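You operate a simulated robot arm through the tools that you are given. There is no shell and no other tool. Be economical: measure what you need, move in short steps, check, and stop when the job is done.

Carry out the task below with a simulated robot arm. There is one attempt and no reset: what you move stays moved.

TASK
Shut the radish lever and step the tower down for the small grey-tabbed basket.
Fine: wait for the dash before the wide lid comes off to the dark green mat; steel ring on, basket in its collar with its lid still seated; the lever stays shut.

It is judged by the outcome, as a careful person would: the job done as asked, and still so three seconds after it is handed in. It fails if anything else is knocked over, pushed out of place, dropped, spilled or broken. A push-on lid holds only when it is set on centred and level and pressed home; a screw cap is set on level and turned clockwise until tight.

THE ROBOT
A 7-joint arm with a two-finger parallel gripper, fixed in place. Base frame: the origin is at the foot of the arm, x ahead of it, y to its left, z up; the work surface is at about z = 854. Lengths are in mm, angles in degrees, forces in N, time in s.
With the tool pointing down near the work surface it reaches from about 240 to 680 mm from the base axis. Its first joint turns from -66.0 to 66.0 degrees. Payload 2.4 kg.
The tool frame sits at the grasp point between the pads (the TCP): z along the fingers, y along the line on which they close. The tips reach 30 mm beyond it. Largest opening 94 mm; finger width 28, thickness 10; the body of the gripper, 50 by 96 mm, starts 55 mm behind the TCP.
Orientation is that of the tool frame in the base frame, as a unit quaternion [x, y, z, w]. With the fingers straight down and closing along the base's y, the tool's x points along the base's -x, its y along +y and its z along -z.

THE INTERFACE
- The arm moves only by the tool step_arm. Its argument "rows" is text: rows parted by semicolons, each of 7 numbers parted by spaces: the shift along the tool's x, y, z in mm, then the turn, a rotation vector about the tool's x, y, z in degrees, then the opening in per cent of the stroke, from 0 (shut) to 100 (fully open). In form: dx dy dz rx ry rz claw; .... A call has 1 to 8 rows; each row is the pose to reach, as a shift and turn from the pose commanded when the call began, along the tool's axes at that moment. Each row takes 0.2 s and may step no farther than 50 mm and 8.6 degrees from the row before; otherwise, or with a gripper value out of range, the whole call is refused. A pose out of reach is approached as far as the arm can. The call stops where the force on the tool passes 90 N (or 10 N more than at its start, if that is more) or the arm is blocked; 0.2 s more then pass. The fingers move at their own pace (about 153 mm/s each) and stop on an object; they squeeze with about 40 N. The grip force told is the motor's: it shows also when the fingers shut on nothing. Time passes only in rows, and 0.2 s behind the last, so rows that repeat a pose let the fingers close. It gives the time, the measured TCP pose, the force on the tool (base axes), the opening and the grip force at its end, in the units of the frame above (readings bear some noise).
- Cameras (640 x 400 px; columns grow to the right, rows downward): "scene" is fixed at [59.9, 479.9, 1464.2]; the picture's right is [-0.62, -0.79, 0.00], its down [-0.39, 0.30, -0.87] and it looks along [0.68, -0.54, -0.49] (base axes); focal length 233 px, centre (320, 200). "wrist" rides on the gripper at [76, 14, -102] in the tool frame; the picture's right is [-0.18, 0.98, 0.00], its down [-0.75, -0.14, -0.64] and it looks along [-0.63, -0.12, 0.77] (tool axes); focal length 243 px, centre (320, 200). There is no depth. A picture from a camera that has moved, and an enlarged one, comes with that camera's place and axes in the base frame and with its lens. The place of the scene camera against the robot may be out by one fixed shift of up to 18 mm in any direction.
- capture(camera): a new picture of that camera. No time passes.
- inspect(camera, box): a new picture of the part [left, top, right, bottom] of that camera's present view, enlarged. No time passes.
- hand_in(): hands the job in; it is judged then, once.

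Work in short steps. Places have to be worked out from the pictures, the camera data and where the tool is seen: move nearer, look again, correct. Check each grasp and each placing, and mend what went wrong. You have 120 turns and 64 pictures in all, those below and enlarged ones among them. Open the gripper and draw the arm clear of the work before you hand the job in, unless the task says otherwise; then end with one line.

The tools are called after ">>>" by a JSON object that holds its "method" and its "body". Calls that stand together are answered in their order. step_arm: Moves the arm, as the interface text tells. Its arguments: {"type":"object","properties":{"rows":{"type":"string"}},"required":["rows"]} The other tools are called the same way: capture (camera) takes a picture; inspect (camera, box) takes an enlarged picture of a part of a camera's view; hand_in () hands the job in.

At the start:

```text
time_s: 0.0
position: [406.8, 67.6, 1312.5]
tcp_rot: [0.0, 1.0, 0.0, 0.001]
force: [-0.6, -0.2, -0.4]
width: 94.0
grasp_force: 0.1
```

scene: 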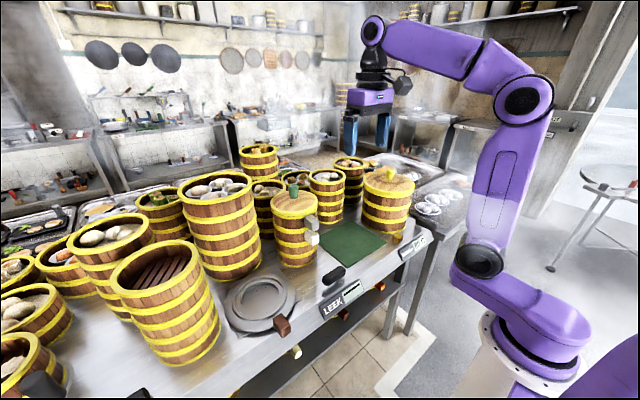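
wrist: 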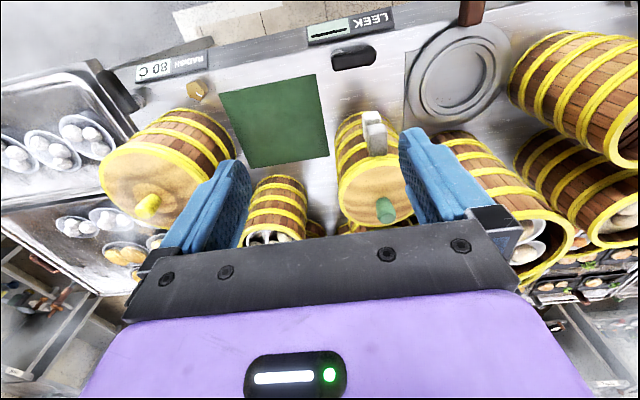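

I'll start by enlarging the main parts of the scene: the displays, levers, towers, and ring.

>>> {"method": "inspect", "body": {"camera": "scene", "box": [220, 140, 440, 280]}}

>>> {"method": "inspect", "body": {"camera": "scene", "box": [210, 220, 450, 370]}}

>>> {"method": "inspect", "body": {"camera": "wrist", "box": [90, 0, 520, 270]}}

```text
2.86 times, centred on (330, 210) of scene
camera zoom: at [59.9, 479.9, 1464.2], right [-0.62, -0.79, 0.0], down [-0.39, 0.3, -0.87], along [0.68, -0.54, -0.49], focal length 666 px, centre (291, 171)
```

zoom: 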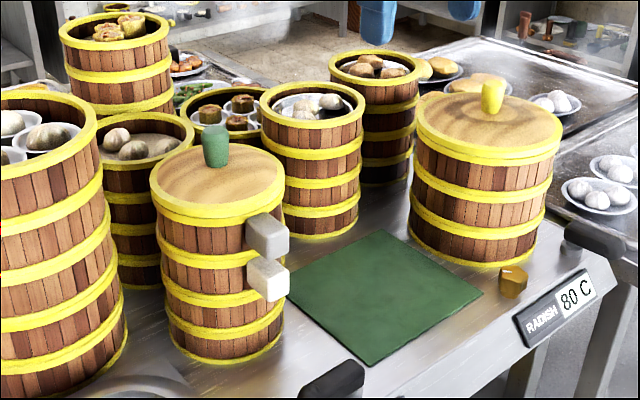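

```text
2.67 times, centred on (330, 295) of scene
camera zoom: at [59.9, 479.9, 1464.2], right [-0.62, -0.79, 0.0], down [-0.39, 0.3, -0.87], along [0.68, -0.54, -0.49], focal length 621 px, centre (293, -53)
```

zoom: 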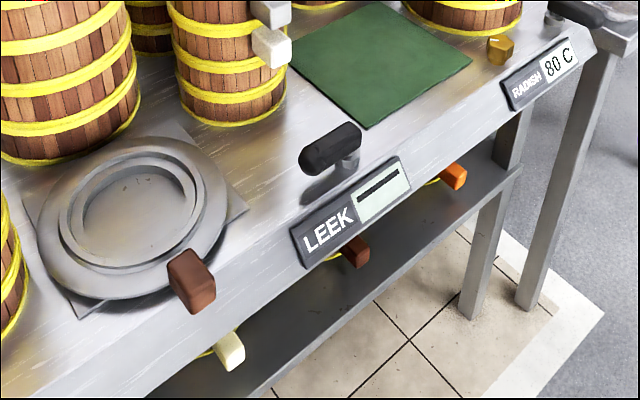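

```text
1.48 times, centred on (305, 135) of wrist
camera zoom: at [330.6, 82.6, 1413.7], right [0.18, 0.98, 0.0], down [0.75, -0.14, 0.64], along [0.63, -0.12, -0.77], focal length 359 px, centre (342, 296)
```

zoom: 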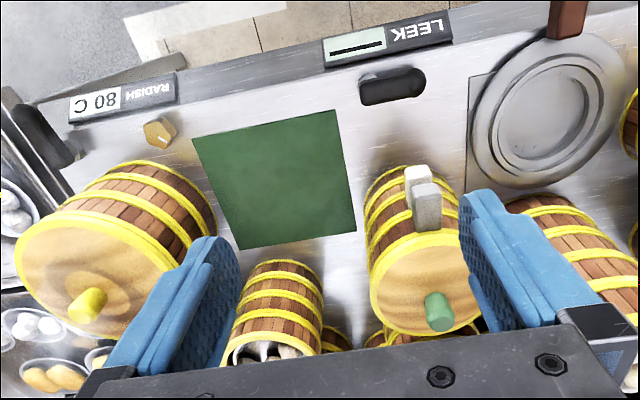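

I'll look closer at the tabs, the radish lever and the knobs.

>>> {"method": "inspect", "body": {"camera": "wrist", "box": [320, 90, 440, 240]}}

>>> {"method": "inspect", "body": {"camera": "scene", "box": [265, 170, 335, 275]}}

>>> {"method": "inspect", "body": {"camera": "scene", "box": [350, 150, 470, 270]}}

>>> {"method": "inspect", "body": {"camera": "wrist", "box": [80, 40, 240, 240]}}

```text
2.67 times, centred on (380, 165) of wrist
camera zoom: at [330.6, 82.6, 1413.7], right [0.18, 0.98, 0.0], down [0.75, -0.14, 0.64], along [0.63, -0.12, -0.77], focal length 647 px, centre (160, 293)
```

zoom: 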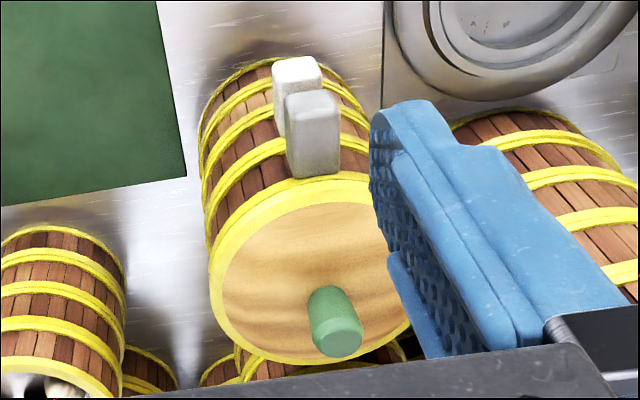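

```text
3.81 times, centred on (300, 222) of scene
camera zoom: at [59.9, 479.9, 1464.2], right [-0.62, -0.79, 0.0], down [-0.39, 0.3, -0.87], along [0.68, -0.54, -0.49], focal length 887 px, centre (396, 114)
```

zoom: 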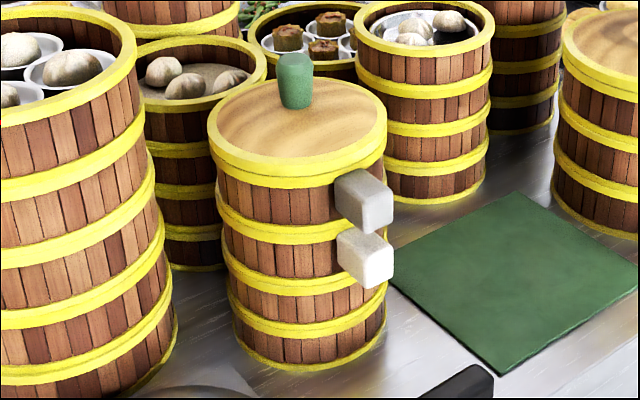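

```text
3.33 times, centred on (410, 210) of scene
camera zoom: at [59.9, 479.9, 1464.2], right [-0.62, -0.79, 0.0], down [-0.39, 0.3, -0.87], along [0.68, -0.54, -0.49], focal length 776 px, centre (20, 167)
```

zoom: 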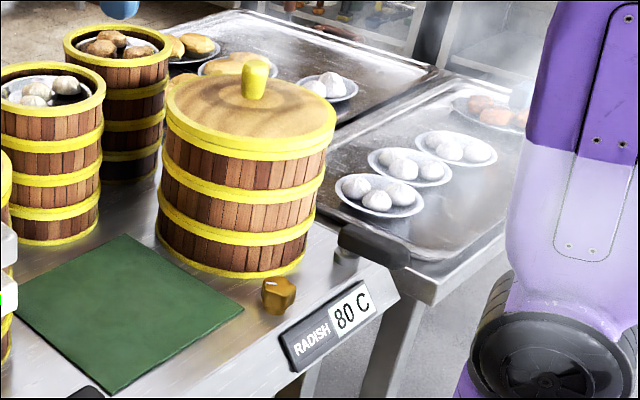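

```text
2.00 times, centred on (160, 140) of wrist
camera zoom: at [330.6, 82.6, 1413.7], right [0.18, 0.98, 0.0], down [0.75, -0.14, 0.64], along [0.63, -0.12, -0.77], focal length 485 px, centre (640, 320)
```

zoom: 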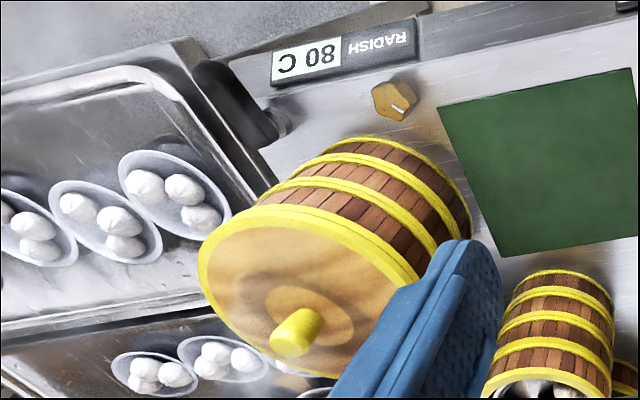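

Readings put the radish lever's pivot near (431,-329) with the bar pointing toward the robot. Leek, which is shut, lies along the table edge. The wide tower is at about (548,-266) with its top near z 1055. I'll move over for a closer look at the lever.

>>> {"method": "step_arm", "body": {"rows": "5.9 -43.5 20 0 0 0 100;11.8 -87 40 0 0 0 100;17.7 -130.5 60 0 0 0 60;23.6 -174 80 0 0 0 30;29.5 -217.5 100 0 0 0 0;35.4 -261 120 0 0 0 0;41.3 -304.5 140 0 0 0 0;47 -348 160 0 0 0 0"}}

>>> {"method": "capture", "body": {"camera": "wrist"}}

```text
time_s: 1.8
position: [358.4, -282.4, 1150.2]
tcp_rot: [-0.001, 1.0, 0.0, 0.0]
force: [-0.1, -0.5, -0.8]
width: 0.2
grasp_force: 33.2
```

```text
54 pictures are left
camera wrist: at [283.5, -268.1, 1251.8], right [0.18, 0.98, 0.0], down [0.75, -0.14, 0.64], along [0.63, -0.12, -0.77], focal length 243 px, centre (320, 200)
```

wrist: 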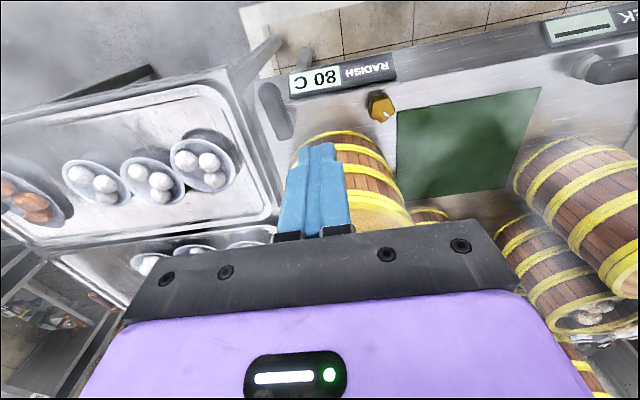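

The lever seems to run from about (440,-347) to (370,-362). I'll enlarge it.

>>> {"method": "inspect", "body": {"camera": "wrist", "box": [220, 50, 420, 175]}}

>>> {"method": "inspect", "body": {"camera": "scene", "box": [380, 215, 460, 265]}}

```text
3.20 times, centred on (320, 112) of wrist
camera zoom: at [283.5, -268.1, 1251.8], right [0.18, 0.98, 0.0], down [0.75, -0.14, 0.64], along [0.63, -0.12, -0.77], focal length 776 px, centre (320, 480)
```

zoom: 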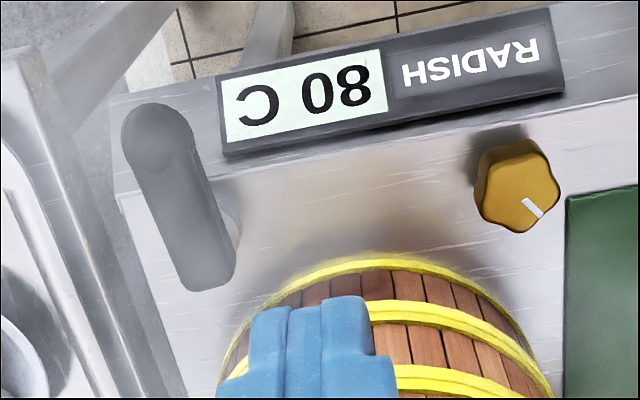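

```text
8.00 times, centred on (420, 240) of scene
camera zoom: at [59.9, 479.9, 1464.2], right [-0.62, -0.79, 0.0], down [-0.39, 0.3, -0.87], along [0.68, -0.54, -0.49], focal length 1864 px, centre (-480, -120)
```

zoom: 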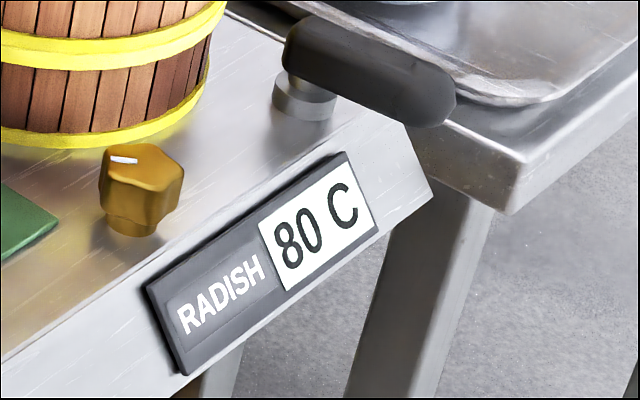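

The handle lies along -x at y≈-353, x 365–438, pivot near (428,-345), z about 875–900. I'll go to its -y side above table level and check the spacing.

>>> {"method": "step_arm", "body": {"rows": "-4 -26 45 0 0 0 0;-8 -53 90 0 0 0 0;-12 -80 135 0 0 0 0;-17 -108 180 0 0 0 0"}}

>>> {"method": "capture", "body": {"camera": "wrist"}}

>>> {"method": "inspect", "body": {"camera": "scene", "box": [370, 195, 470, 265]}}

```text
refused: row 1 steps farther than a row can; nothing moved
```

```text
51 pictures are left
camera wrist: at [283.5, -268.1, 1251.8], right [0.18, 0.98, 0.0], down [0.75, -0.14, 0.64], along [0.63, -0.12, -0.77], focal length 243 px, centre (320, 200)
```

wrist: 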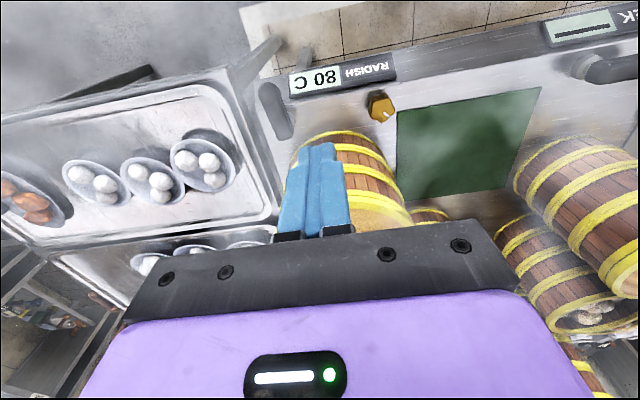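

```text
5.71 times, centred on (420, 230) of scene
camera zoom: at [59.9, 479.9, 1464.2], right [-0.62, -0.79, 0.0], down [-0.39, 0.3, -0.87], along [0.68, -0.54, -0.49], focal length 1331 px, centre (-251, 29)
```

zoom: 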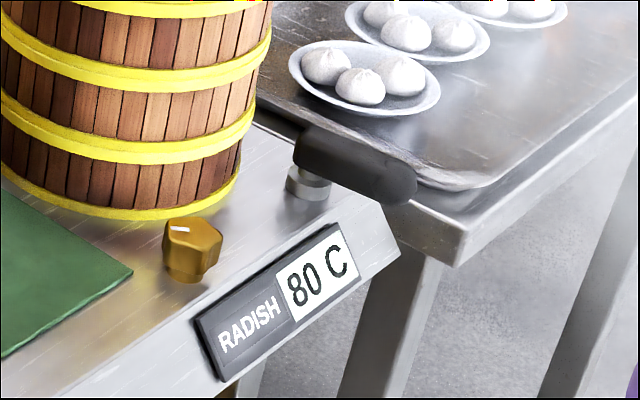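

The step was just over the limit, so I'll repeat it with smaller rows.

>>> {"method": "step_arm", "body": {"rows": "-3 -22 36 0 0 0 0;-7 -43 72 0 0 0 0;-10 -65 108 0 0 0 0;-13 -86 144 0 0 0 0;-17 -108 180 0 0 0 0"}}

>>> {"method": "capture", "body": {"camera": "wrist"}}

>>> {"method": "inspect", "body": {"camera": "scene", "box": [370, 195, 470, 265]}}

```text
time_s: 3.0
position: [377.7, -388.1, 970.9]
tcp_rot: [0.0, 1.0, 0.001, 0.0]
force: [0.0, -0.4, -0.2]
width: 0.0
grasp_force: 33.1
```

```text
49 pictures are left
camera wrist: at [301.2, -374.0, 1072.9], right [0.18, 0.98, 0.0], down [0.75, -0.14, 0.64], along [0.63, -0.12, -0.77], focal length 243 px, centre (320, 200)
```

wrist: 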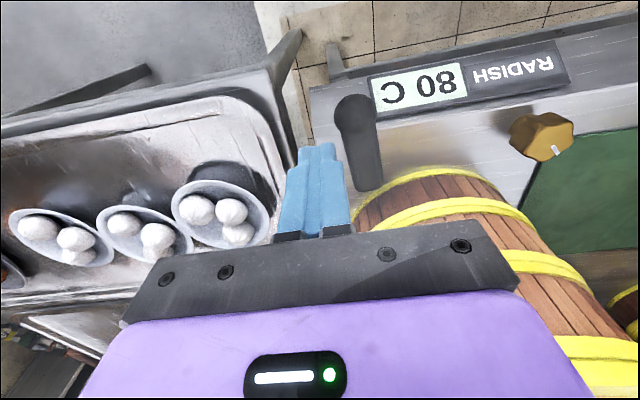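

```text
5.71 times, centred on (420, 230) of scene
camera zoom: at [59.9, 479.9, 1464.2], right [-0.62, -0.79, 0.0], down [-0.39, 0.3, -0.87], along [0.68, -0.54, -0.49], focal length 1331 px, centre (-251, 29)
```

zoom: 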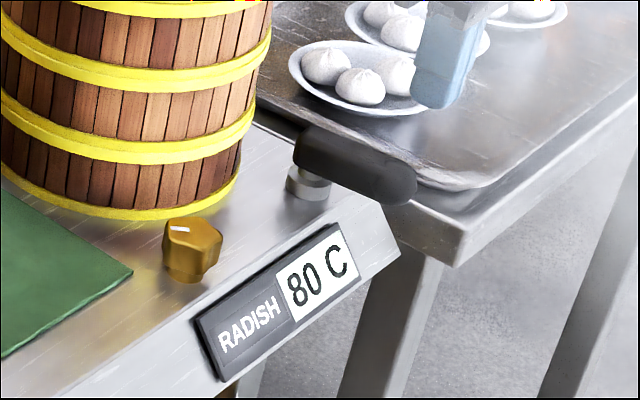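

The finger sits about 7 mm clear of the handle's -y side, with the neighbouring tray also clear. I'll lower to handle height and check.

>>> {"method": "step_arm", "body": {"rows": "0 -1 30 0 0 0 0;0 -1 60 0 0 0 0"}}

>>> {"method": "inspect", "body": {"camera": "wrist", "box": [240, 60, 440, 200]}}

>>> {"method": "inspect", "body": {"camera": "scene", "box": [370, 195, 470, 265]}}

```text
time_s: 3.6
position: [375.6, -389.6, 913.5]
tcp_rot: [-0.001, 1.0, 0.0, 0.0]
force: [-0.4, 0.3, -0.7]
width: 0.0
grasp_force: 33.5
```

```text
2.86 times, centred on (340, 130) of wrist
camera zoom: at [299.6, -375.3, 1014.4], right [0.18, 0.98, 0.0], down [0.75, -0.14, 0.64], along [0.63, -0.12, -0.77], focal length 693 px, centre (263, 400)
```

zoom: 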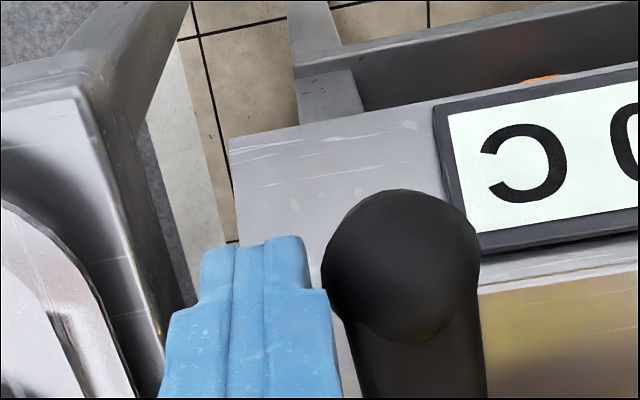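

```text
5.71 times, centred on (420, 230) of scene
camera zoom: at [59.9, 479.9, 1464.2], right [-0.62, -0.79, 0.0], down [-0.39, 0.3, -0.87], along [0.68, -0.54, -0.49], focal length 1331 px, centre (-251, 29)
```

zoom: 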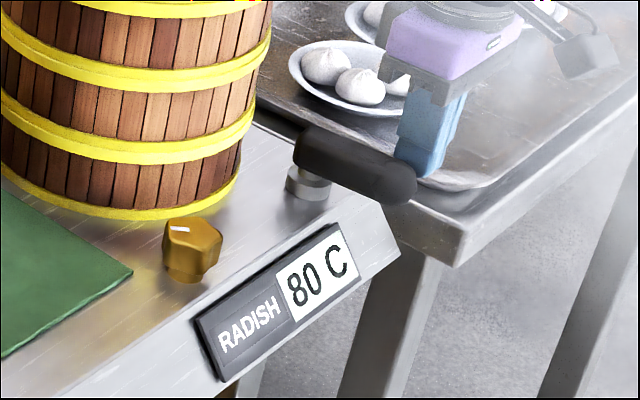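

The finger is beside the handle tip with overlapping height. I'll sweep the first part of the arc in small steps.

>>> {"method": "step_arm", "body": {"rows": "1 9 3 0 0 0 0;4 18 3 0 0 0 0;5 26 3 0 0 0 0;6 34 3 0 0 0 0;5.5 42 3 0 0 0 0;4 50 3 0 0 0 0;2 57 3 0 0 0 0"}}

>>> {"method": "inspect", "body": {"camera": "scene", "box": [370, 195, 470, 265]}}

```text
time_s: 4.6
position: [370.9, -376.2, 912.6]
tcp_rot: [0.01, 1.0, -0.02, 0.015]
force: [1.5, -16.2, -5.9]
width: 0.0
grasp_force: 33.8
stopped in row 4: the force on the tool passed its limit (the readings are from after the stop); the commanded pose is now the measured one
```

```text
5.71 times, centred on (420, 230) of scene
camera zoom: at [60.0, 479.5, 1464.4], right [-0.62, -0.79, 0.0], down [-0.39, 0.3, -0.87], along [0.68, -0.54, -0.49], focal length 1331 px, centre (-251, 29)
```

zoom: 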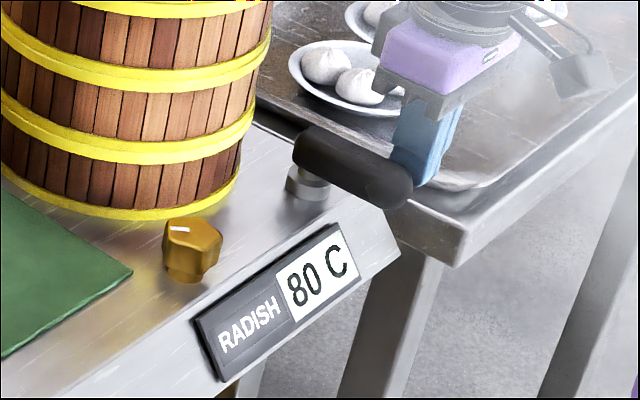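

The lever resisted and passed the force limit. I'll push in tiny steps to see whether it moves slowly.

>>> {"method": "step_arm", "body": {"rows": "0 1.5 0 0 0 0 0;0 3 0 0 0 0 0;0 4.5 0 0 0 0 0;0 6 0 0 0 0 0;0 7.5 0 0 0 0 0;0 9 0 0 0 0 0"}}

>>> {"method": "inspect", "body": {"camera": "wrist", "box": [240, 40, 440, 200]}}

```text
time_s: 6.0
position: [370.2, -373.4, 913.2]
tcp_rot: [0.015, 0.999, -0.025, 0.021]
force: [-2.6, -53.3, -5.2]
width: 0.0
grasp_force: 33.2
```

```text
2.50 times, centred on (340, 120) of wrist
camera zoom: at [292.1, -353.3, 1010.6], right [0.21, 0.98, -0.04], down [0.72, -0.13, 0.68], along [0.66, -0.17, -0.73], focal length 606 px, centre (270, 400)
```

zoom: 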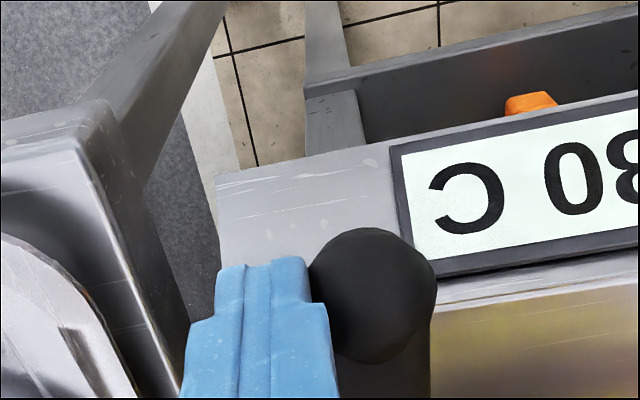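

53 N has barely moved it. I'll hold and add a little to see whether it creeps.

>>> {"method": "step_arm", "body": {"rows": "0 2 0 0 0 0 0;0 4 0 0 0 0 0;0 4 0 0 0 0 0;0 4 0 0 0 0 0;0 4 0 0 0 0 0;0 4 0 0 0 0 0"}}

>>> {"method": "inspect", "body": {"camera": "scene", "box": [370, 195, 470, 265]}}

```text
time_s: 7.4
position: [369.9, -375.5, 913.6]
tcp_rot: [0.017, 0.999, -0.029, 0.023]
force: [-3.2, -63.2, -0.9]
width: 0.1
grasp_force: 33.0
```

```text
5.71 times, centred on (420, 230) of scene
camera zoom: at [59.8, 478.3, 1464.8], right [-0.62, -0.79, 0.0], down [-0.39, 0.31, -0.87], along [0.68, -0.54, -0.49], focal length 1331 px, centre (-251, 29)
```

zoom: 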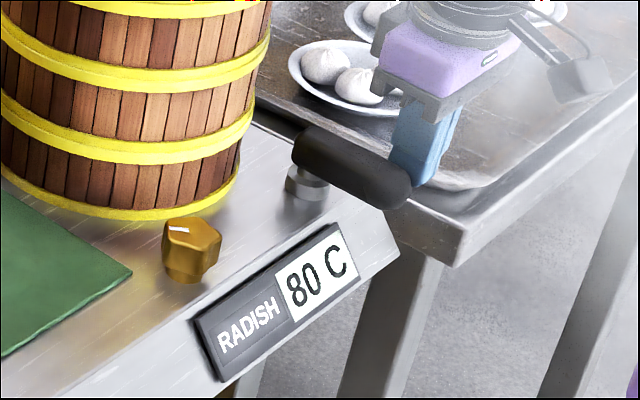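

It's against a hard stop this way, so it must turn the other way. I'll back off, undo the small tilt, hop over the handle, and come down on its +y side.

>>> {"method": "step_arm", "body": {"rows": "0 -20 0 0 0 0 0;0 -24 -40 -2.3 1.7 -1.1 0;0 -20 -70 -2.3 1.7 -1.1 0;0 20 -70 -2.3 1.7 -1.1 0;0 45 -60 -2.3 1.7 -1.1 0"}}

>>> {"method": "capture", "body": {"camera": "wrist"}}

```text
time_s: 8.6
position: [372.4, -313.7, 971.4]
tcp_rot: [-0.001, 1.0, 0.005, -0.002]
force: [0.9, -0.4, 1.3]
width: 0.0
grasp_force: 33.2
```

```text
42 pictures are left
camera wrist: at [296.6, -299.6, 1073.1], right [0.18, 0.98, 0.01], down [0.76, -0.14, 0.64], along [0.63, -0.11, -0.77], focal length 243 px, centre (320, 200)
```

wrist: 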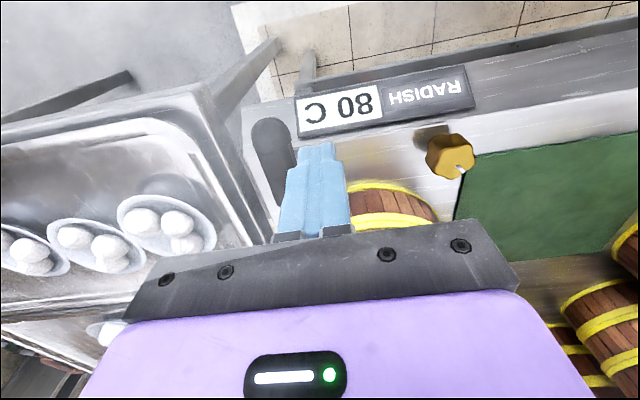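

Finger is on the +y side with a gap. I'll lower and push gently toward -y.

>>> {"method": "step_arm", "body": {"rows": "0 0 30 0 0 0 0;0 0 58 0 0 0 0;0 -8 58 0 0 0 0;0 -14 58 0 0 0 0;0 -19 58 0 0 0 0;0 -24 58 0 0 0 0;0 -29 58 0 0 0 0;0 -34 58 0 0 0 0"}}

>>> {"method": "inspect", "body": {"camera": "scene", "box": [370, 195, 470, 265]}}

```text
time_s: 10.4
position: [371.7, -347.6, 910.7]
tcp_rot: [0.0, 1.0, 0.005, -0.003]
force: [-8.2, 5.9, 2.4]
width: 0.0
grasp_force: 32.6
```

```text
5.71 times, centred on (420, 230) of scene
camera zoom: at [59.7, 480.1, 1464.1], right [-0.62, -0.79, 0.0], down [-0.39, 0.3, -0.87], along [0.68, -0.54, -0.49], focal length 1331 px, centre (-251, 29)
```

zoom: 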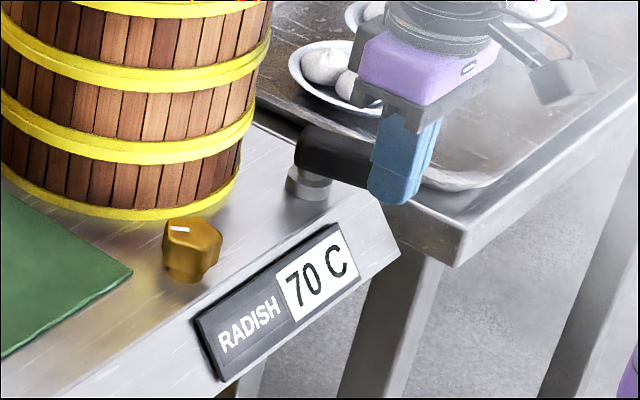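

It turns this way with ~8 N, and the display already reads 70 C. I'll follow the arc on toward -y.

>>> {"method": "step_arm", "body": {"rows": "1.3 -7 -2 0 0 0 0;1.3 -14 -3 0 0 0 0;0 -22 -3 0 0 0 0;-2.4 -29 -3 0 0 0 0;-6 -36 -3 0 0 0 0;-10 -43 -3 0 0 0 0;-15 -49 -3 0 0 0 0;-20 -54 -3 0 0 0 0"}}

>>> {"method": "inspect", "body": {"camera": "scene", "box": [370, 195, 470, 265]}}

```text
time_s: 12.2
position: [391.4, -401.4, 913.4]
tcp_rot: [0.0, 1.0, 0.005, -0.002]
force: [-3.2, 3.7, 1.6]
width: 0.0
grasp_force: 32.7
```

```text
5.71 times, centred on (420, 230) of scene
camera zoom: at [59.8, 480.1, 1464.2], right [-0.62, -0.79, 0.0], down [-0.39, 0.3, -0.87], along [0.68, -0.54, -0.49], focal length 1331 px, centre (-251, 29)
```

zoom: 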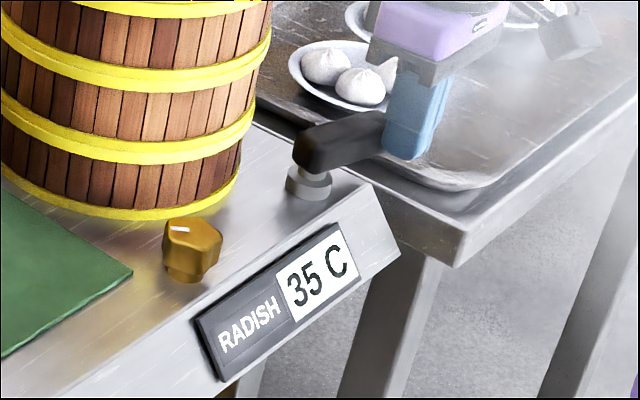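

35 C and falling. I'll finish the arc until I feel the stop.

>>> {"method": "step_arm", "body": {"rows": "-6 -5 0 0 0 0 0;-12 -8 0 0 0 0 0;-16 -9 0 0 0 0 0;-20 -9 0 0 0 0 0;-24 -8 0 0 0 0 0"}}

>>> {"method": "inspect", "body": {"camera": "scene", "box": [370, 195, 470, 265]}}

```text
time_s: 13.4
position: [405.3, -412.0, 911.8]
tcp_rot: [0.003, 1.0, 0.009, -0.008]
force: [-47.0, 2.6, 10.0]
width: 0.0
grasp_force: 33.2
```

```text
5.71 times, centred on (420, 230) of scene
camera zoom: at [58.6, 480.1, 1464.2], right [-0.62, -0.79, 0.0], down [-0.39, 0.3, -0.87], along [0.68, -0.54, -0.49], focal length 1331 px, centre (-251, 29)
```

zoom: 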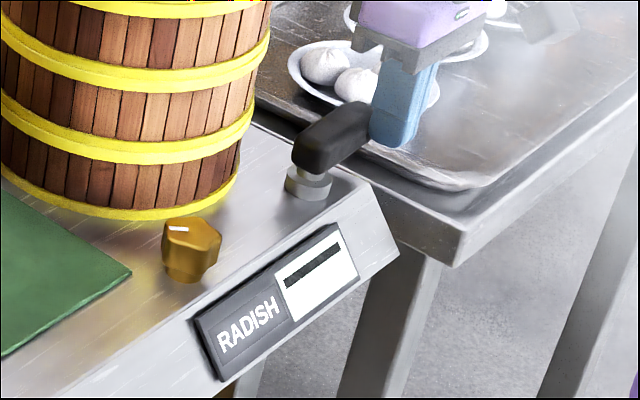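

The display shows the dash and the lever is at its stop. I'll back off, rise, open the gripper and look down at the wide lid.

>>> {"method": "step_arm", "body": {"rows": "25 0 0 0 0 0 0;25 5 -45 0 0 0 0;25 10 -90 0 0 0 0;18 30 -130 0 0 0 30;0 60 -163 0 0 0 60;-10 90 -198 0 0 0 100;-25 118 -233 0 0 0 100;-40 143 -270 0 0 0 100"}}

>>> {"method": "capture", "body": {"camera": "wrist"}}

>>> {"method": "capture", "body": {"camera": "scene"}}

```text
time_s: 15.2
position: [454.5, -268.4, 1183.5]
tcp_rot: [-0.001, 1.0, 0.004, -0.001]
force: [0.5, 0.8, -0.1]
width: 94.0
grasp_force: 0.1
```

```text
38 pictures are left
camera wrist: at [380.0, -255.1, 1285.8], right [0.18, 0.98, 0.01], down [0.76, -0.14, 0.64], along [0.63, -0.11, -0.77], focal length 243 px, centre (320, 200)
```

wrist: 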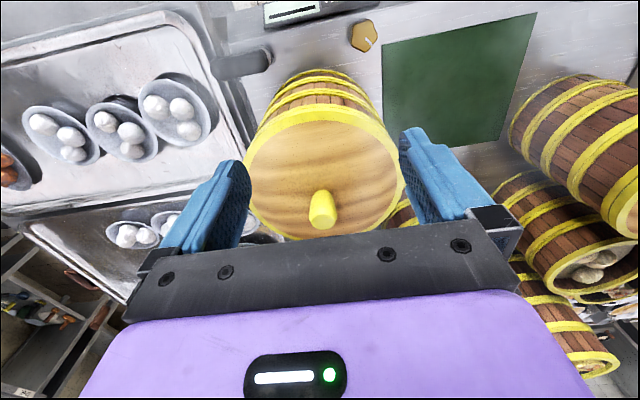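

```text
37 pictures are left
```

scene: 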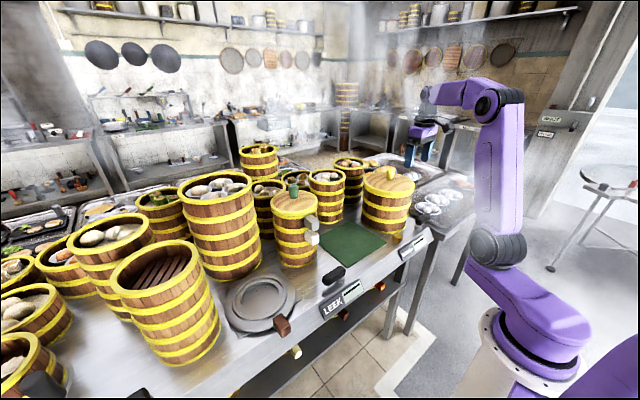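

The lid centre looks near (545,-277). I'll enlarge to locate the knob precisely.

>>> {"method": "inspect", "body": {"camera": "wrist", "box": [220, 60, 430, 250]}}

>>> {"method": "inspect", "body": {"camera": "scene", "box": [355, 160, 425, 245]}}

```text
2.11 times, centred on (325, 155) of wrist
camera zoom: at [380.0, -255.1, 1285.8], right [0.18, 0.98, 0.01], down [0.76, -0.14, 0.64], along [0.63, -0.11, -0.77], focal length 511 px, centre (310, 295)
```

zoom: 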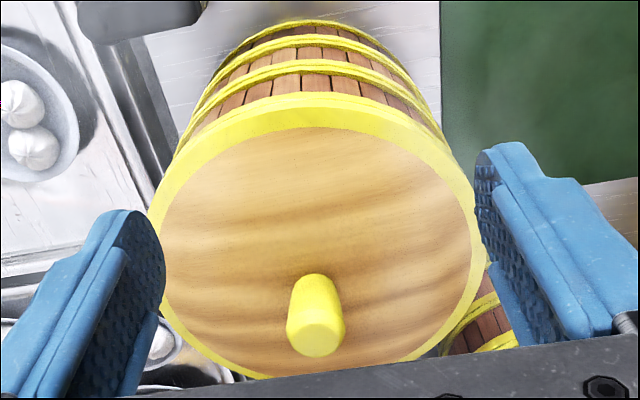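

```text
4.71 times, centred on (390, 202) of scene
camera zoom: at [59.9, 479.9, 1464.2], right [-0.62, -0.79, 0.0], down [-0.39, 0.3, -0.87], along [0.68, -0.54, -0.49], focal length 1096 px, centre (-9, 188)
```

zoom: 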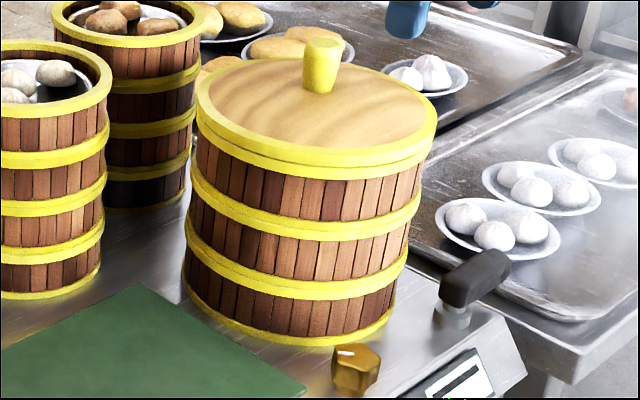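

The knob is off-centre on the lid, at about (568,-285), top z ≈1091–1110. I'll move above it with the fingers open and check.

>>> {"method": "step_arm", "body": {"rows": "-38 -6 10 0 0 0 100;-76 -11 25 0 0 0 100;-113 -17 38 0 0 0 100"}}

>>> {"method": "capture", "body": {"camera": "wrist"}}

>>> {"method": "inspect", "body": {"camera": "scene", "box": [355, 140, 425, 225]}}

```text
time_s: 16.0
position: [567.9, -285.0, 1147.0]
tcp_rot: [0.0, 1.0, 0.004, -0.003]
force: [0.4, 0.5, -0.1]
width: 93.9
grasp_force: 0.1
```

```text
34 pictures are left
camera wrist: at [492.1, -272.4, 1248.1], right [0.18, 0.98, 0.01], down [0.76, -0.15, 0.64], along [0.63, -0.11, -0.77], focal length 243 px, centre (320, 200)
```

wrist: 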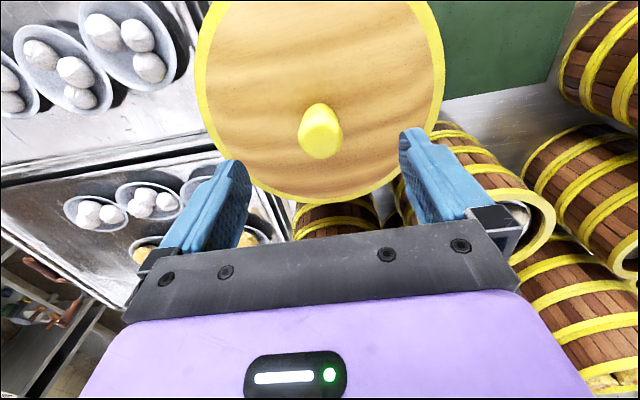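

```text
4.71 times, centred on (390, 182) of scene
camera zoom: at [59.9, 479.9, 1464.2], right [-0.62, -0.79, 0.0], down [-0.39, 0.3, -0.87], along [0.68, -0.54, -0.49], focal length 1096 px, centre (-9, 282)
```

zoom: 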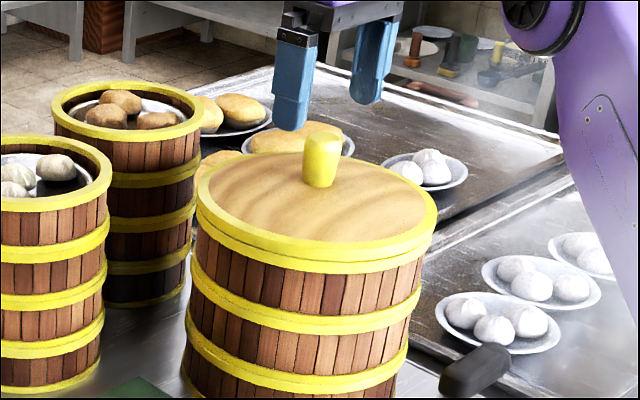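

The knob lies right on the tool axis at (568,-285), with the lid surface near z 1050. I'll descend so the tips stop just above the lid, then close.

>>> {"method": "step_arm", "body": {"rows": "0 0 20 0 0 0 100;0 0 40 0 0 0 80;0 0 60 0 0 0 70"}}

>>> {"method": "inspect", "body": {"camera": "wrist", "box": [180, 20, 460, 230]}}

>>> {"method": "inspect", "body": {"camera": "scene", "box": [355, 140, 425, 225]}}

```text
time_s: 16.8
position: [568.2, -285.3, 1085.8]
tcp_rot: [0.0, 1.0, 0.005, -0.001]
force: [-0.1, -0.4, -0.6]
width: 65.8
grasp_force: 0.0
```

```text
1.90 times, centred on (320, 125) of wrist
camera zoom: at [492.4, -271.2, 1188.0], right [0.18, 0.98, 0.01], down [0.76, -0.14, 0.64], along [0.63, -0.11, -0.77], focal length 462 px, centre (320, 343)
```

zoom: 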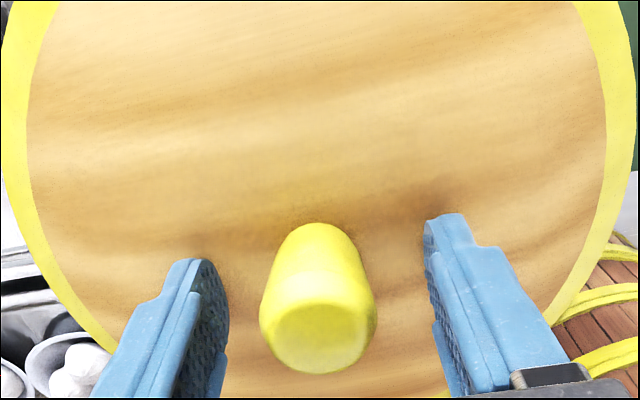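

```text
4.71 times, centred on (390, 182) of scene
camera zoom: at [59.9, 479.9, 1464.2], right [-0.62, -0.79, 0.0], down [-0.39, 0.3, -0.87], along [0.68, -0.54, -0.49], focal length 1096 px, centre (-9, 282)
```

zoom: 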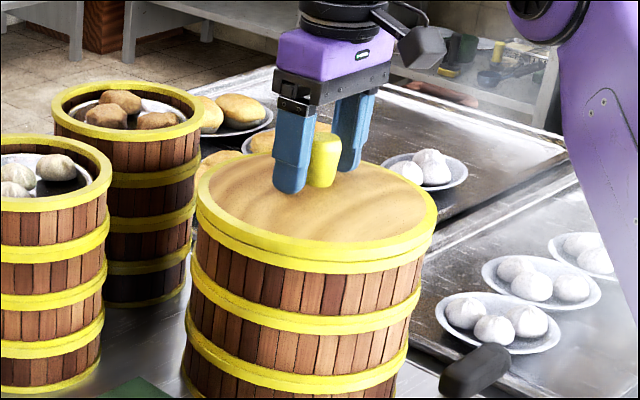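

The fingers straddle the knob just above the lid. I'll close and lift straight up gently.

>>> {"method": "step_arm", "body": {"rows": "0 0 0 0 0 0 0;0 0 0 0 0 0 0;0 0 0 0 0 0 0;0 0 -8 0 0 0 0;0 0 -20 0 0 0 0;0 0 -40 0 0 0 0;0 0 -65 0 0 0 0"}}

>>> {"method": "capture", "body": {"camera": "scene"}}

```text
time_s: 18.4
position: [571.0, -284.4, 1150.9]
tcp_rot: [0.0, 1.0, 0.005, -0.002]
force: [0.0, 0.8, -1.1]
width: 30.2
grasp_force: 40.0
```

```text
30 pictures are left
```

scene: 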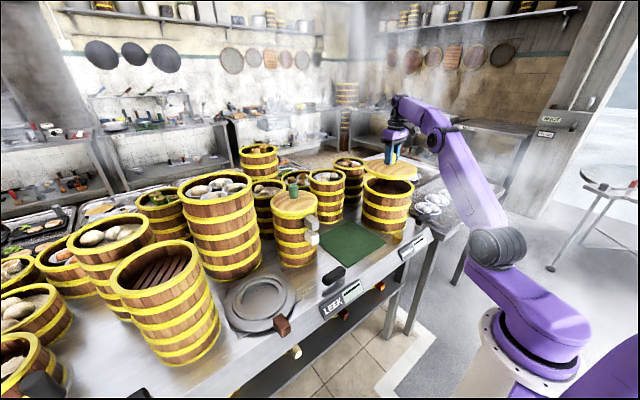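

The lid came off cleanly. Mat centre is about (548,-61), so I'll carry the lid there at height.

>>> {"method": "step_arm", "body": {"rows": "2 28 -5 0 0 0 0;5 58 -5 0 0 0 0;8 90 -5 0 0 0 0;11 122 -5 0 0 0 0;14 154 -5 0 0 0 0;17 186 -5 0 0 0 0;18 210 -5 0 0 0 0;19 223 -5 0 0 0 0"}}

>>> {"method": "step_arm", "body": {"rows": "0 0 35 0 0 0 0;0 0 70 0 0 0 0;0 0 105 0 0 0 0;0 0 140 0 0 0 0;0 0 170 0 0 0 0;0 0 190 0 0 0 0"}}

>>> {"method": "capture", "body": {"camera": "scene"}}

>>> {"method": "capture", "body": {"camera": "wrist"}}

```text
time_s: 20.2
position: [548.9, -61.4, 1158.1]
tcp_rot: [-0.001, 1.0, 0.003, -0.002]
force: [0.4, -0.5, -2.2]
width: 30.3
grasp_force: 39.6
```

```text
time_s: 21.6
position: [547.9, -59.9, 967.1]
tcp_rot: [-0.001, 1.0, 0.005, -0.001]
force: [0.9, 0.3, -1.9]
width: 29.8
grasp_force: 40.4
```

```text
29 pictures are left
```

scene: 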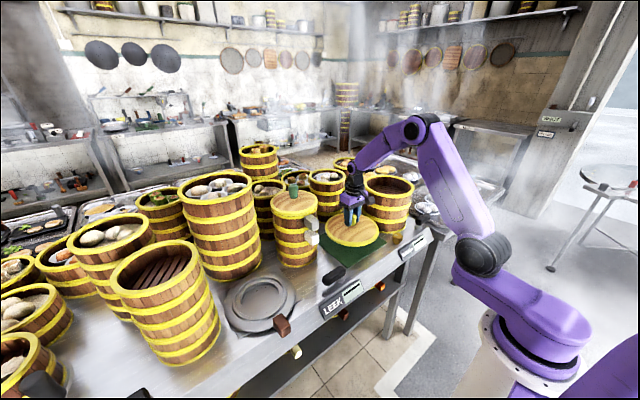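

```text
28 pictures are left
camera wrist: at [473.1, -47.1, 1068.7], right [0.18, 0.98, 0.01], down [0.76, -0.14, 0.64], along [0.63, -0.11, -0.77], focal length 243 px, centre (320, 200)
```

wrist: 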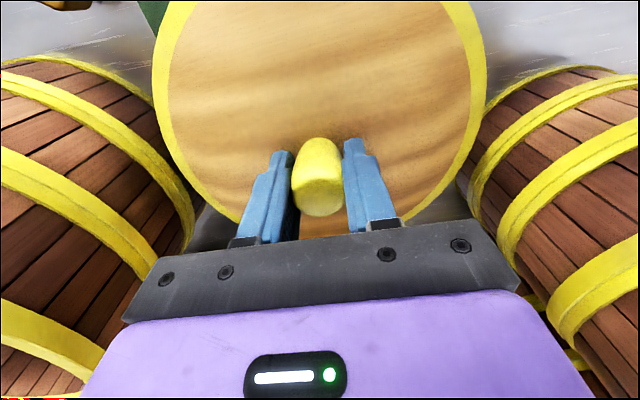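

The lid hangs level above the mat, clear on both sides. I'll lower in small steps until it touches.

>>> {"method": "step_arm", "body": {"rows": "0 0 10 0 0 0 0;0 0 18 0 0 0 0;0 0 25 0 0 0 0;0 0 31 0 0 0 0;0 0 36 0 0 0 0;0 0 40 0 0 0 0"}}

```text
time_s: 23.0
position: [547.5, -59.0, 928.8]
tcp_rot: [-0.001, 1.0, 0.005, -0.001]
force: [0.5, -0.4, -1.4]
width: 29.9
grasp_force: 39.9
```

No contact yet, so I'll carry on down slowly.

>>> {"method": "step_arm", "body": {"rows": "0 0 3 0 0 0 0;0 0 6 0 0 0 0;0 0 9 0 0 0 0;0 0 12 0 0 0 0"}}

>>> {"method": "inspect", "body": {"camera": "scene", "box": [305, 190, 405, 275]}}

```text
time_s: 24.0
position: [547.8, -60.2, 918.2]
tcp_rot: [-0.002, 1.0, 0.003, -0.001]
force: [-6.8, 3.9, 22.3]
width: 30.1
grasp_force: 40.0
```

```text
4.71 times, centred on (355, 232) of scene
camera zoom: at [59.4, 480.1, 1464.2], right [-0.62, -0.79, 0.0], down [-0.39, 0.3, -0.87], along [0.68, -0.54, -0.49], focal length 1096 px, centre (155, 47)
```

zoom: 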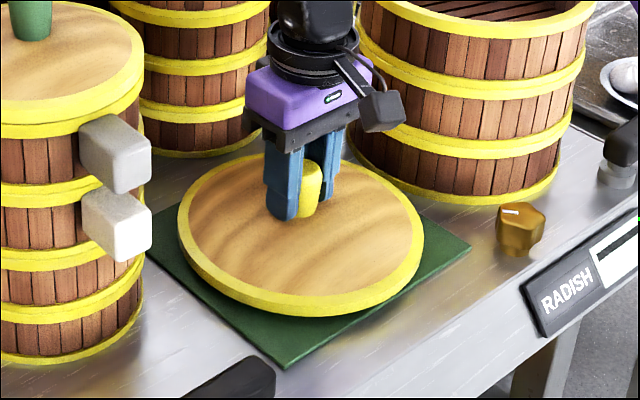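

Lid is resting on the mat (22 N). I'll ease off, open and rise.

>>> {"method": "step_arm", "body": {"rows": "0 0 -3 0 0 0 0;0 0 -3 0 0 0 40;0 0 -3 0 0 0 60;0 0 -20 0 0 0 60;0 0 -60 0 0 0 60;0 0 -105 0 0 0 60;0 0 -150 0 0 0 60;0 0 -195 0 0 0 60"}}

```text
time_s: 25.8
position: [550.2, -60.1, 1111.3]
tcp_rot: [-0.001, 1.0, 0.005, -0.003]
force: [0.5, 0.6, -0.5]
width: 56.5
grasp_force: 0.0
```

Now I'll go over to the steel ring at about (495,338), tab near (401,341), and look from above.

>>> {"method": "step_arm", "body": {"rows": "19 45 -2.5 0 0 0 60;38 90 -5 0 0 0 60;57 135 -7.5 0 0 0 60;76 180 -10 0 0 0 60;95 225 -12.5 0 0 0 60;114 270 -15 0 0 0 80;133 315 -17.5 0 0 0 100;152 360 -20 0 0 0 100"}}

>>> {"method": "step_arm", "body": {"rows": "10 20 30 0 0 0 100;30 40 60 0 0 0 100"}}

>>> {"method": "capture", "body": {"camera": "wrist"}}

>>> {"method": "inspect", "body": {"camera": "scene", "box": [210, 250, 330, 350]}}

```text
time_s: 27.6
position: [396.5, 297.9, 1135.7]
tcp_rot: [-0.001, 1.0, 0.004, -0.002]
force: [0.3, 0.1, -0.6]
width: 94.0
grasp_force: 0.1
```

```text
time_s: 28.2
position: [366.3, 338.0, 1074.5]
tcp_rot: [-0.001, 1.0, 0.004, -0.002]
force: [-0.2, 0.2, -0.8]
width: 94.1
grasp_force: 0.0
```

```text
26 pictures are left
camera wrist: at [291.1, 352.1, 1176.4], right [0.18, 0.98, 0.01], down [0.76, -0.15, 0.64], along [0.63, -0.11, -0.77], focal length 243 px, centre (320, 200)
```

wrist: 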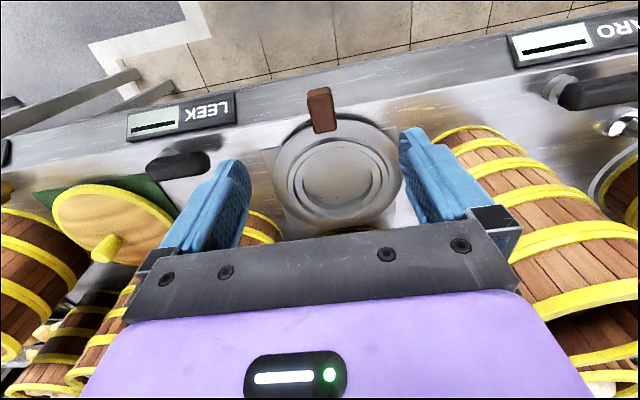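

```text
4.00 times, centred on (270, 300) of scene
camera zoom: at [59.9, 479.9, 1464.2], right [-0.62, -0.79, 0.0], down [-0.39, 0.3, -0.87], along [0.68, -0.54, -0.49], focal length 932 px, centre (520, -200)
```

zoom: 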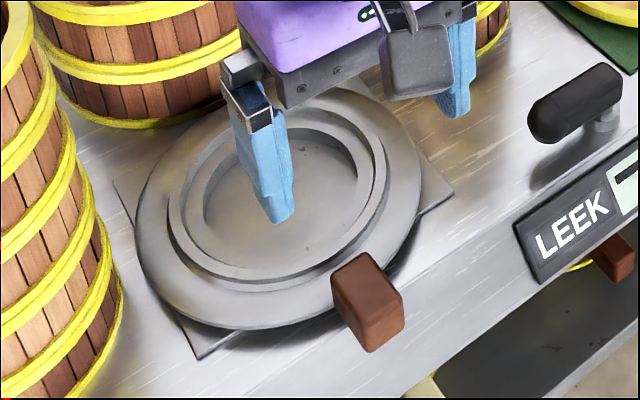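

Ring centre ≈(497,344), outer radius ~98. The brown tab centre is ≈(388,339). I'll come down above the tab and check before gripping.

>>> {"method": "step_arm", "body": {"rows": "-6 0 45 0 0 0 80;-12 0 90 0 0 0 60;-18 0 135 0 0 0 60"}}

>>> {"method": "capture", "body": {"camera": "wrist"}}

```text
time_s: 29.0
position: [381.6, 337.2, 938.8]
tcp_rot: [-0.001, 1.0, 0.005, -0.002]
force: [-0.2, 0.1, 1.4]
width: 56.6
grasp_force: 0.0
```

```text
24 pictures are left
camera wrist: at [308.2, 350.2, 1040.8], right [0.18, 0.98, 0.01], down [0.76, -0.15, 0.64], along [0.63, -0.11, -0.77], focal length 243 px, centre (320, 200)
```

wrist: 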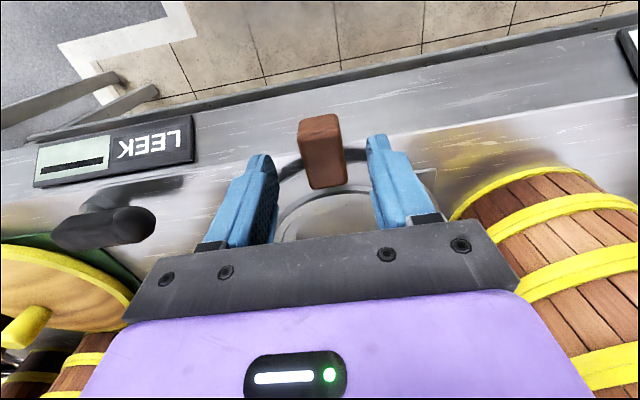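

The tab spans about x 375–414, z 859–898, centred on y≈340. I'll lower over it at x≈387 and close.

>>> {"method": "step_arm", "body": {"rows": "-5 3 15 0 0 0 60;-5 3 30 0 0 0 60;-5 3 44 0 0 0 60;-5 3 44 0 0 0 20;-5 3 44 0 0 0 0;-5 3 44 0 0 0 0;-5 3 44 0 0 0 0"}}

>>> {"method": "inspect", "body": {"camera": "wrist", "box": [180, 60, 480, 250]}}

```text
time_s: 30.6
position: [387.5, 340.2, 896.5]
tcp_rot: [-0.002, 1.0, 0.004, -0.002]
force: [-1.2, -1.4, 3.5]
width: 34.1
grasp_force: 39.9
```

```text
2.11 times, centred on (330, 155) of wrist
camera zoom: at [312.3, 354.2, 998.2], right [0.18, 0.98, 0.01], down [0.76, -0.14, 0.64], along [0.63, -0.11, -0.77], focal length 511 px, centre (299, 295)
```

zoom: 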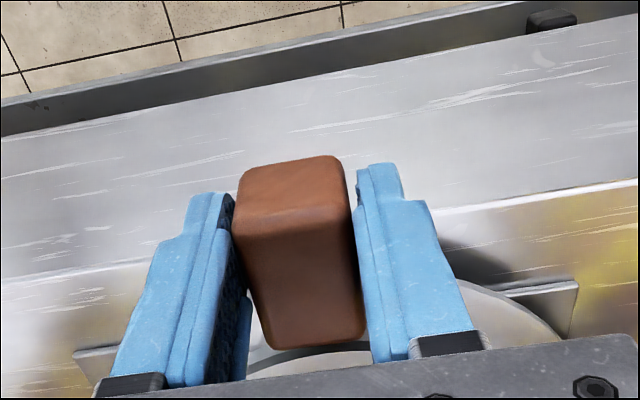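

Gripped at 34 mm, but the tab looks yawed about 5° relative to the fingers. I'll open slightly, turn to match, and close again to compare widths.

>>> {"method": "step_arm", "body": {"rows": "0 0 0 0 0 0 55;0 0 0 0 0 -5 55;0 0 0 0 0 -5 0;0 0 0 0 0 -5 0;0 0 0 0 0 -5 0"}}

>>> {"method": "inspect", "body": {"camera": "wrist", "box": [180, 60, 480, 250]}}

```text
time_s: 31.8
position: [388.6, 341.2, 896.1]
tcp_rot: [-0.044, 0.999, 0.004, -0.002]
force: [0.1, 0.6, 0.9]
width: 34.1
grasp_force: 40.6
```

```text
2.11 times, centred on (330, 155) of wrist
camera zoom: at [312.0, 348.3, 998.5], right [0.1, 1.0, 0.01], down [0.77, -0.08, 0.64], along [0.64, -0.06, -0.77], focal length 511 px, centre (299, 295)
```

zoom: 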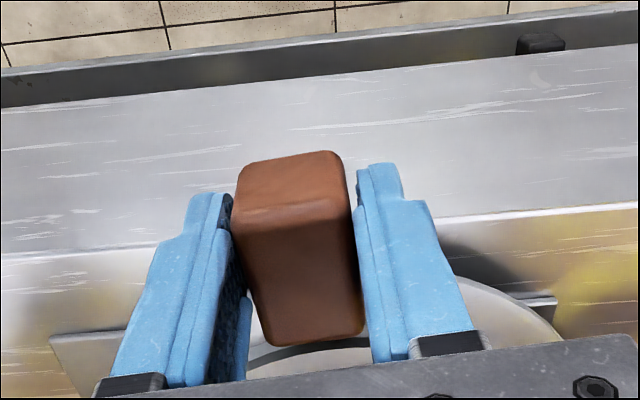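

Tab appears identical in the gripper frame, so the grip is flush at 34.1 mm (the slant is just the camera's yaw). I'll lift gently, turn back 5°, and look.

>>> {"method": "step_arm", "body": {"rows": "0 0 -5 0 0 0 0;0 0 -15 0 0 0 0;0 0 -40 0 0 3 0;0 0 -80 0 0 5 0;0 0 -125 0 0 5 0;0 0 -170 0 0 5 0;0 0 -215 0 0 5 0;0 0 -260 0 0 5 0"}}

>>> {"method": "capture", "body": {"camera": "wrist"}}

>>> {"method": "capture", "body": {"camera": "scene"}}

```text
time_s: 33.6
position: [388.6, 338.7, 1157.5]
tcp_rot: [-0.001, 1.0, 0.003, -0.002]
force: [-0.3, 0.7, -2.1]
width: 34.3
grasp_force: 40.0
```

```text
21 pictures are left
camera wrist: at [314.1, 352.8, 1259.4], right [0.18, 0.98, 0.01], down [0.76, -0.14, 0.64], along [0.63, -0.11, -0.77], focal length 243 px, centre (320, 200)
```

wrist: 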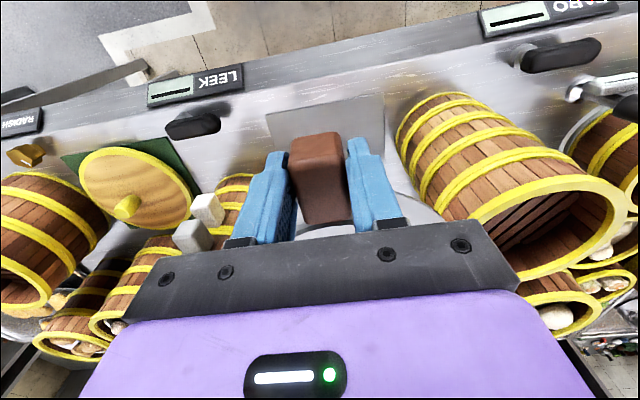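

```text
20 pictures are left
```

scene: 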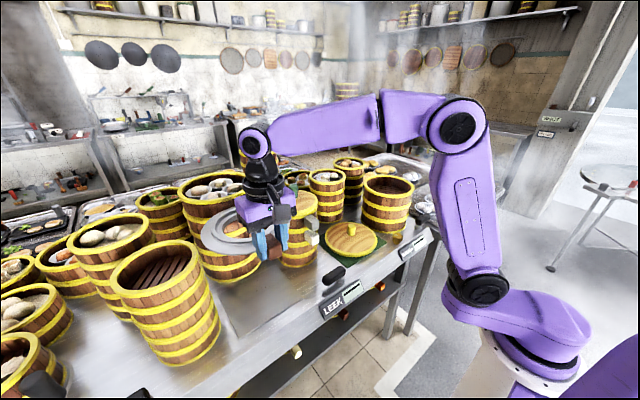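

Ring is held level. I'll raise, pull back to clear the small tower's knob, and swing toward the wide tower.

>>> {"method": "step_arm", "body": {"rows": "38 0 -28 0 0 0 0;76 0 -56 0 0 0 0;78 45 -58 0 0 0 0;78 0 -58 0 0 0 0"}}

```text
time_s: 34.6
position: [311.5, 340.1, 1216.3]
tcp_rot: [-0.001, 1.0, 0.004, -0.002]
force: [0.8, 1.6, -3.4]
width: 33.9
grasp_force: 40.1
```

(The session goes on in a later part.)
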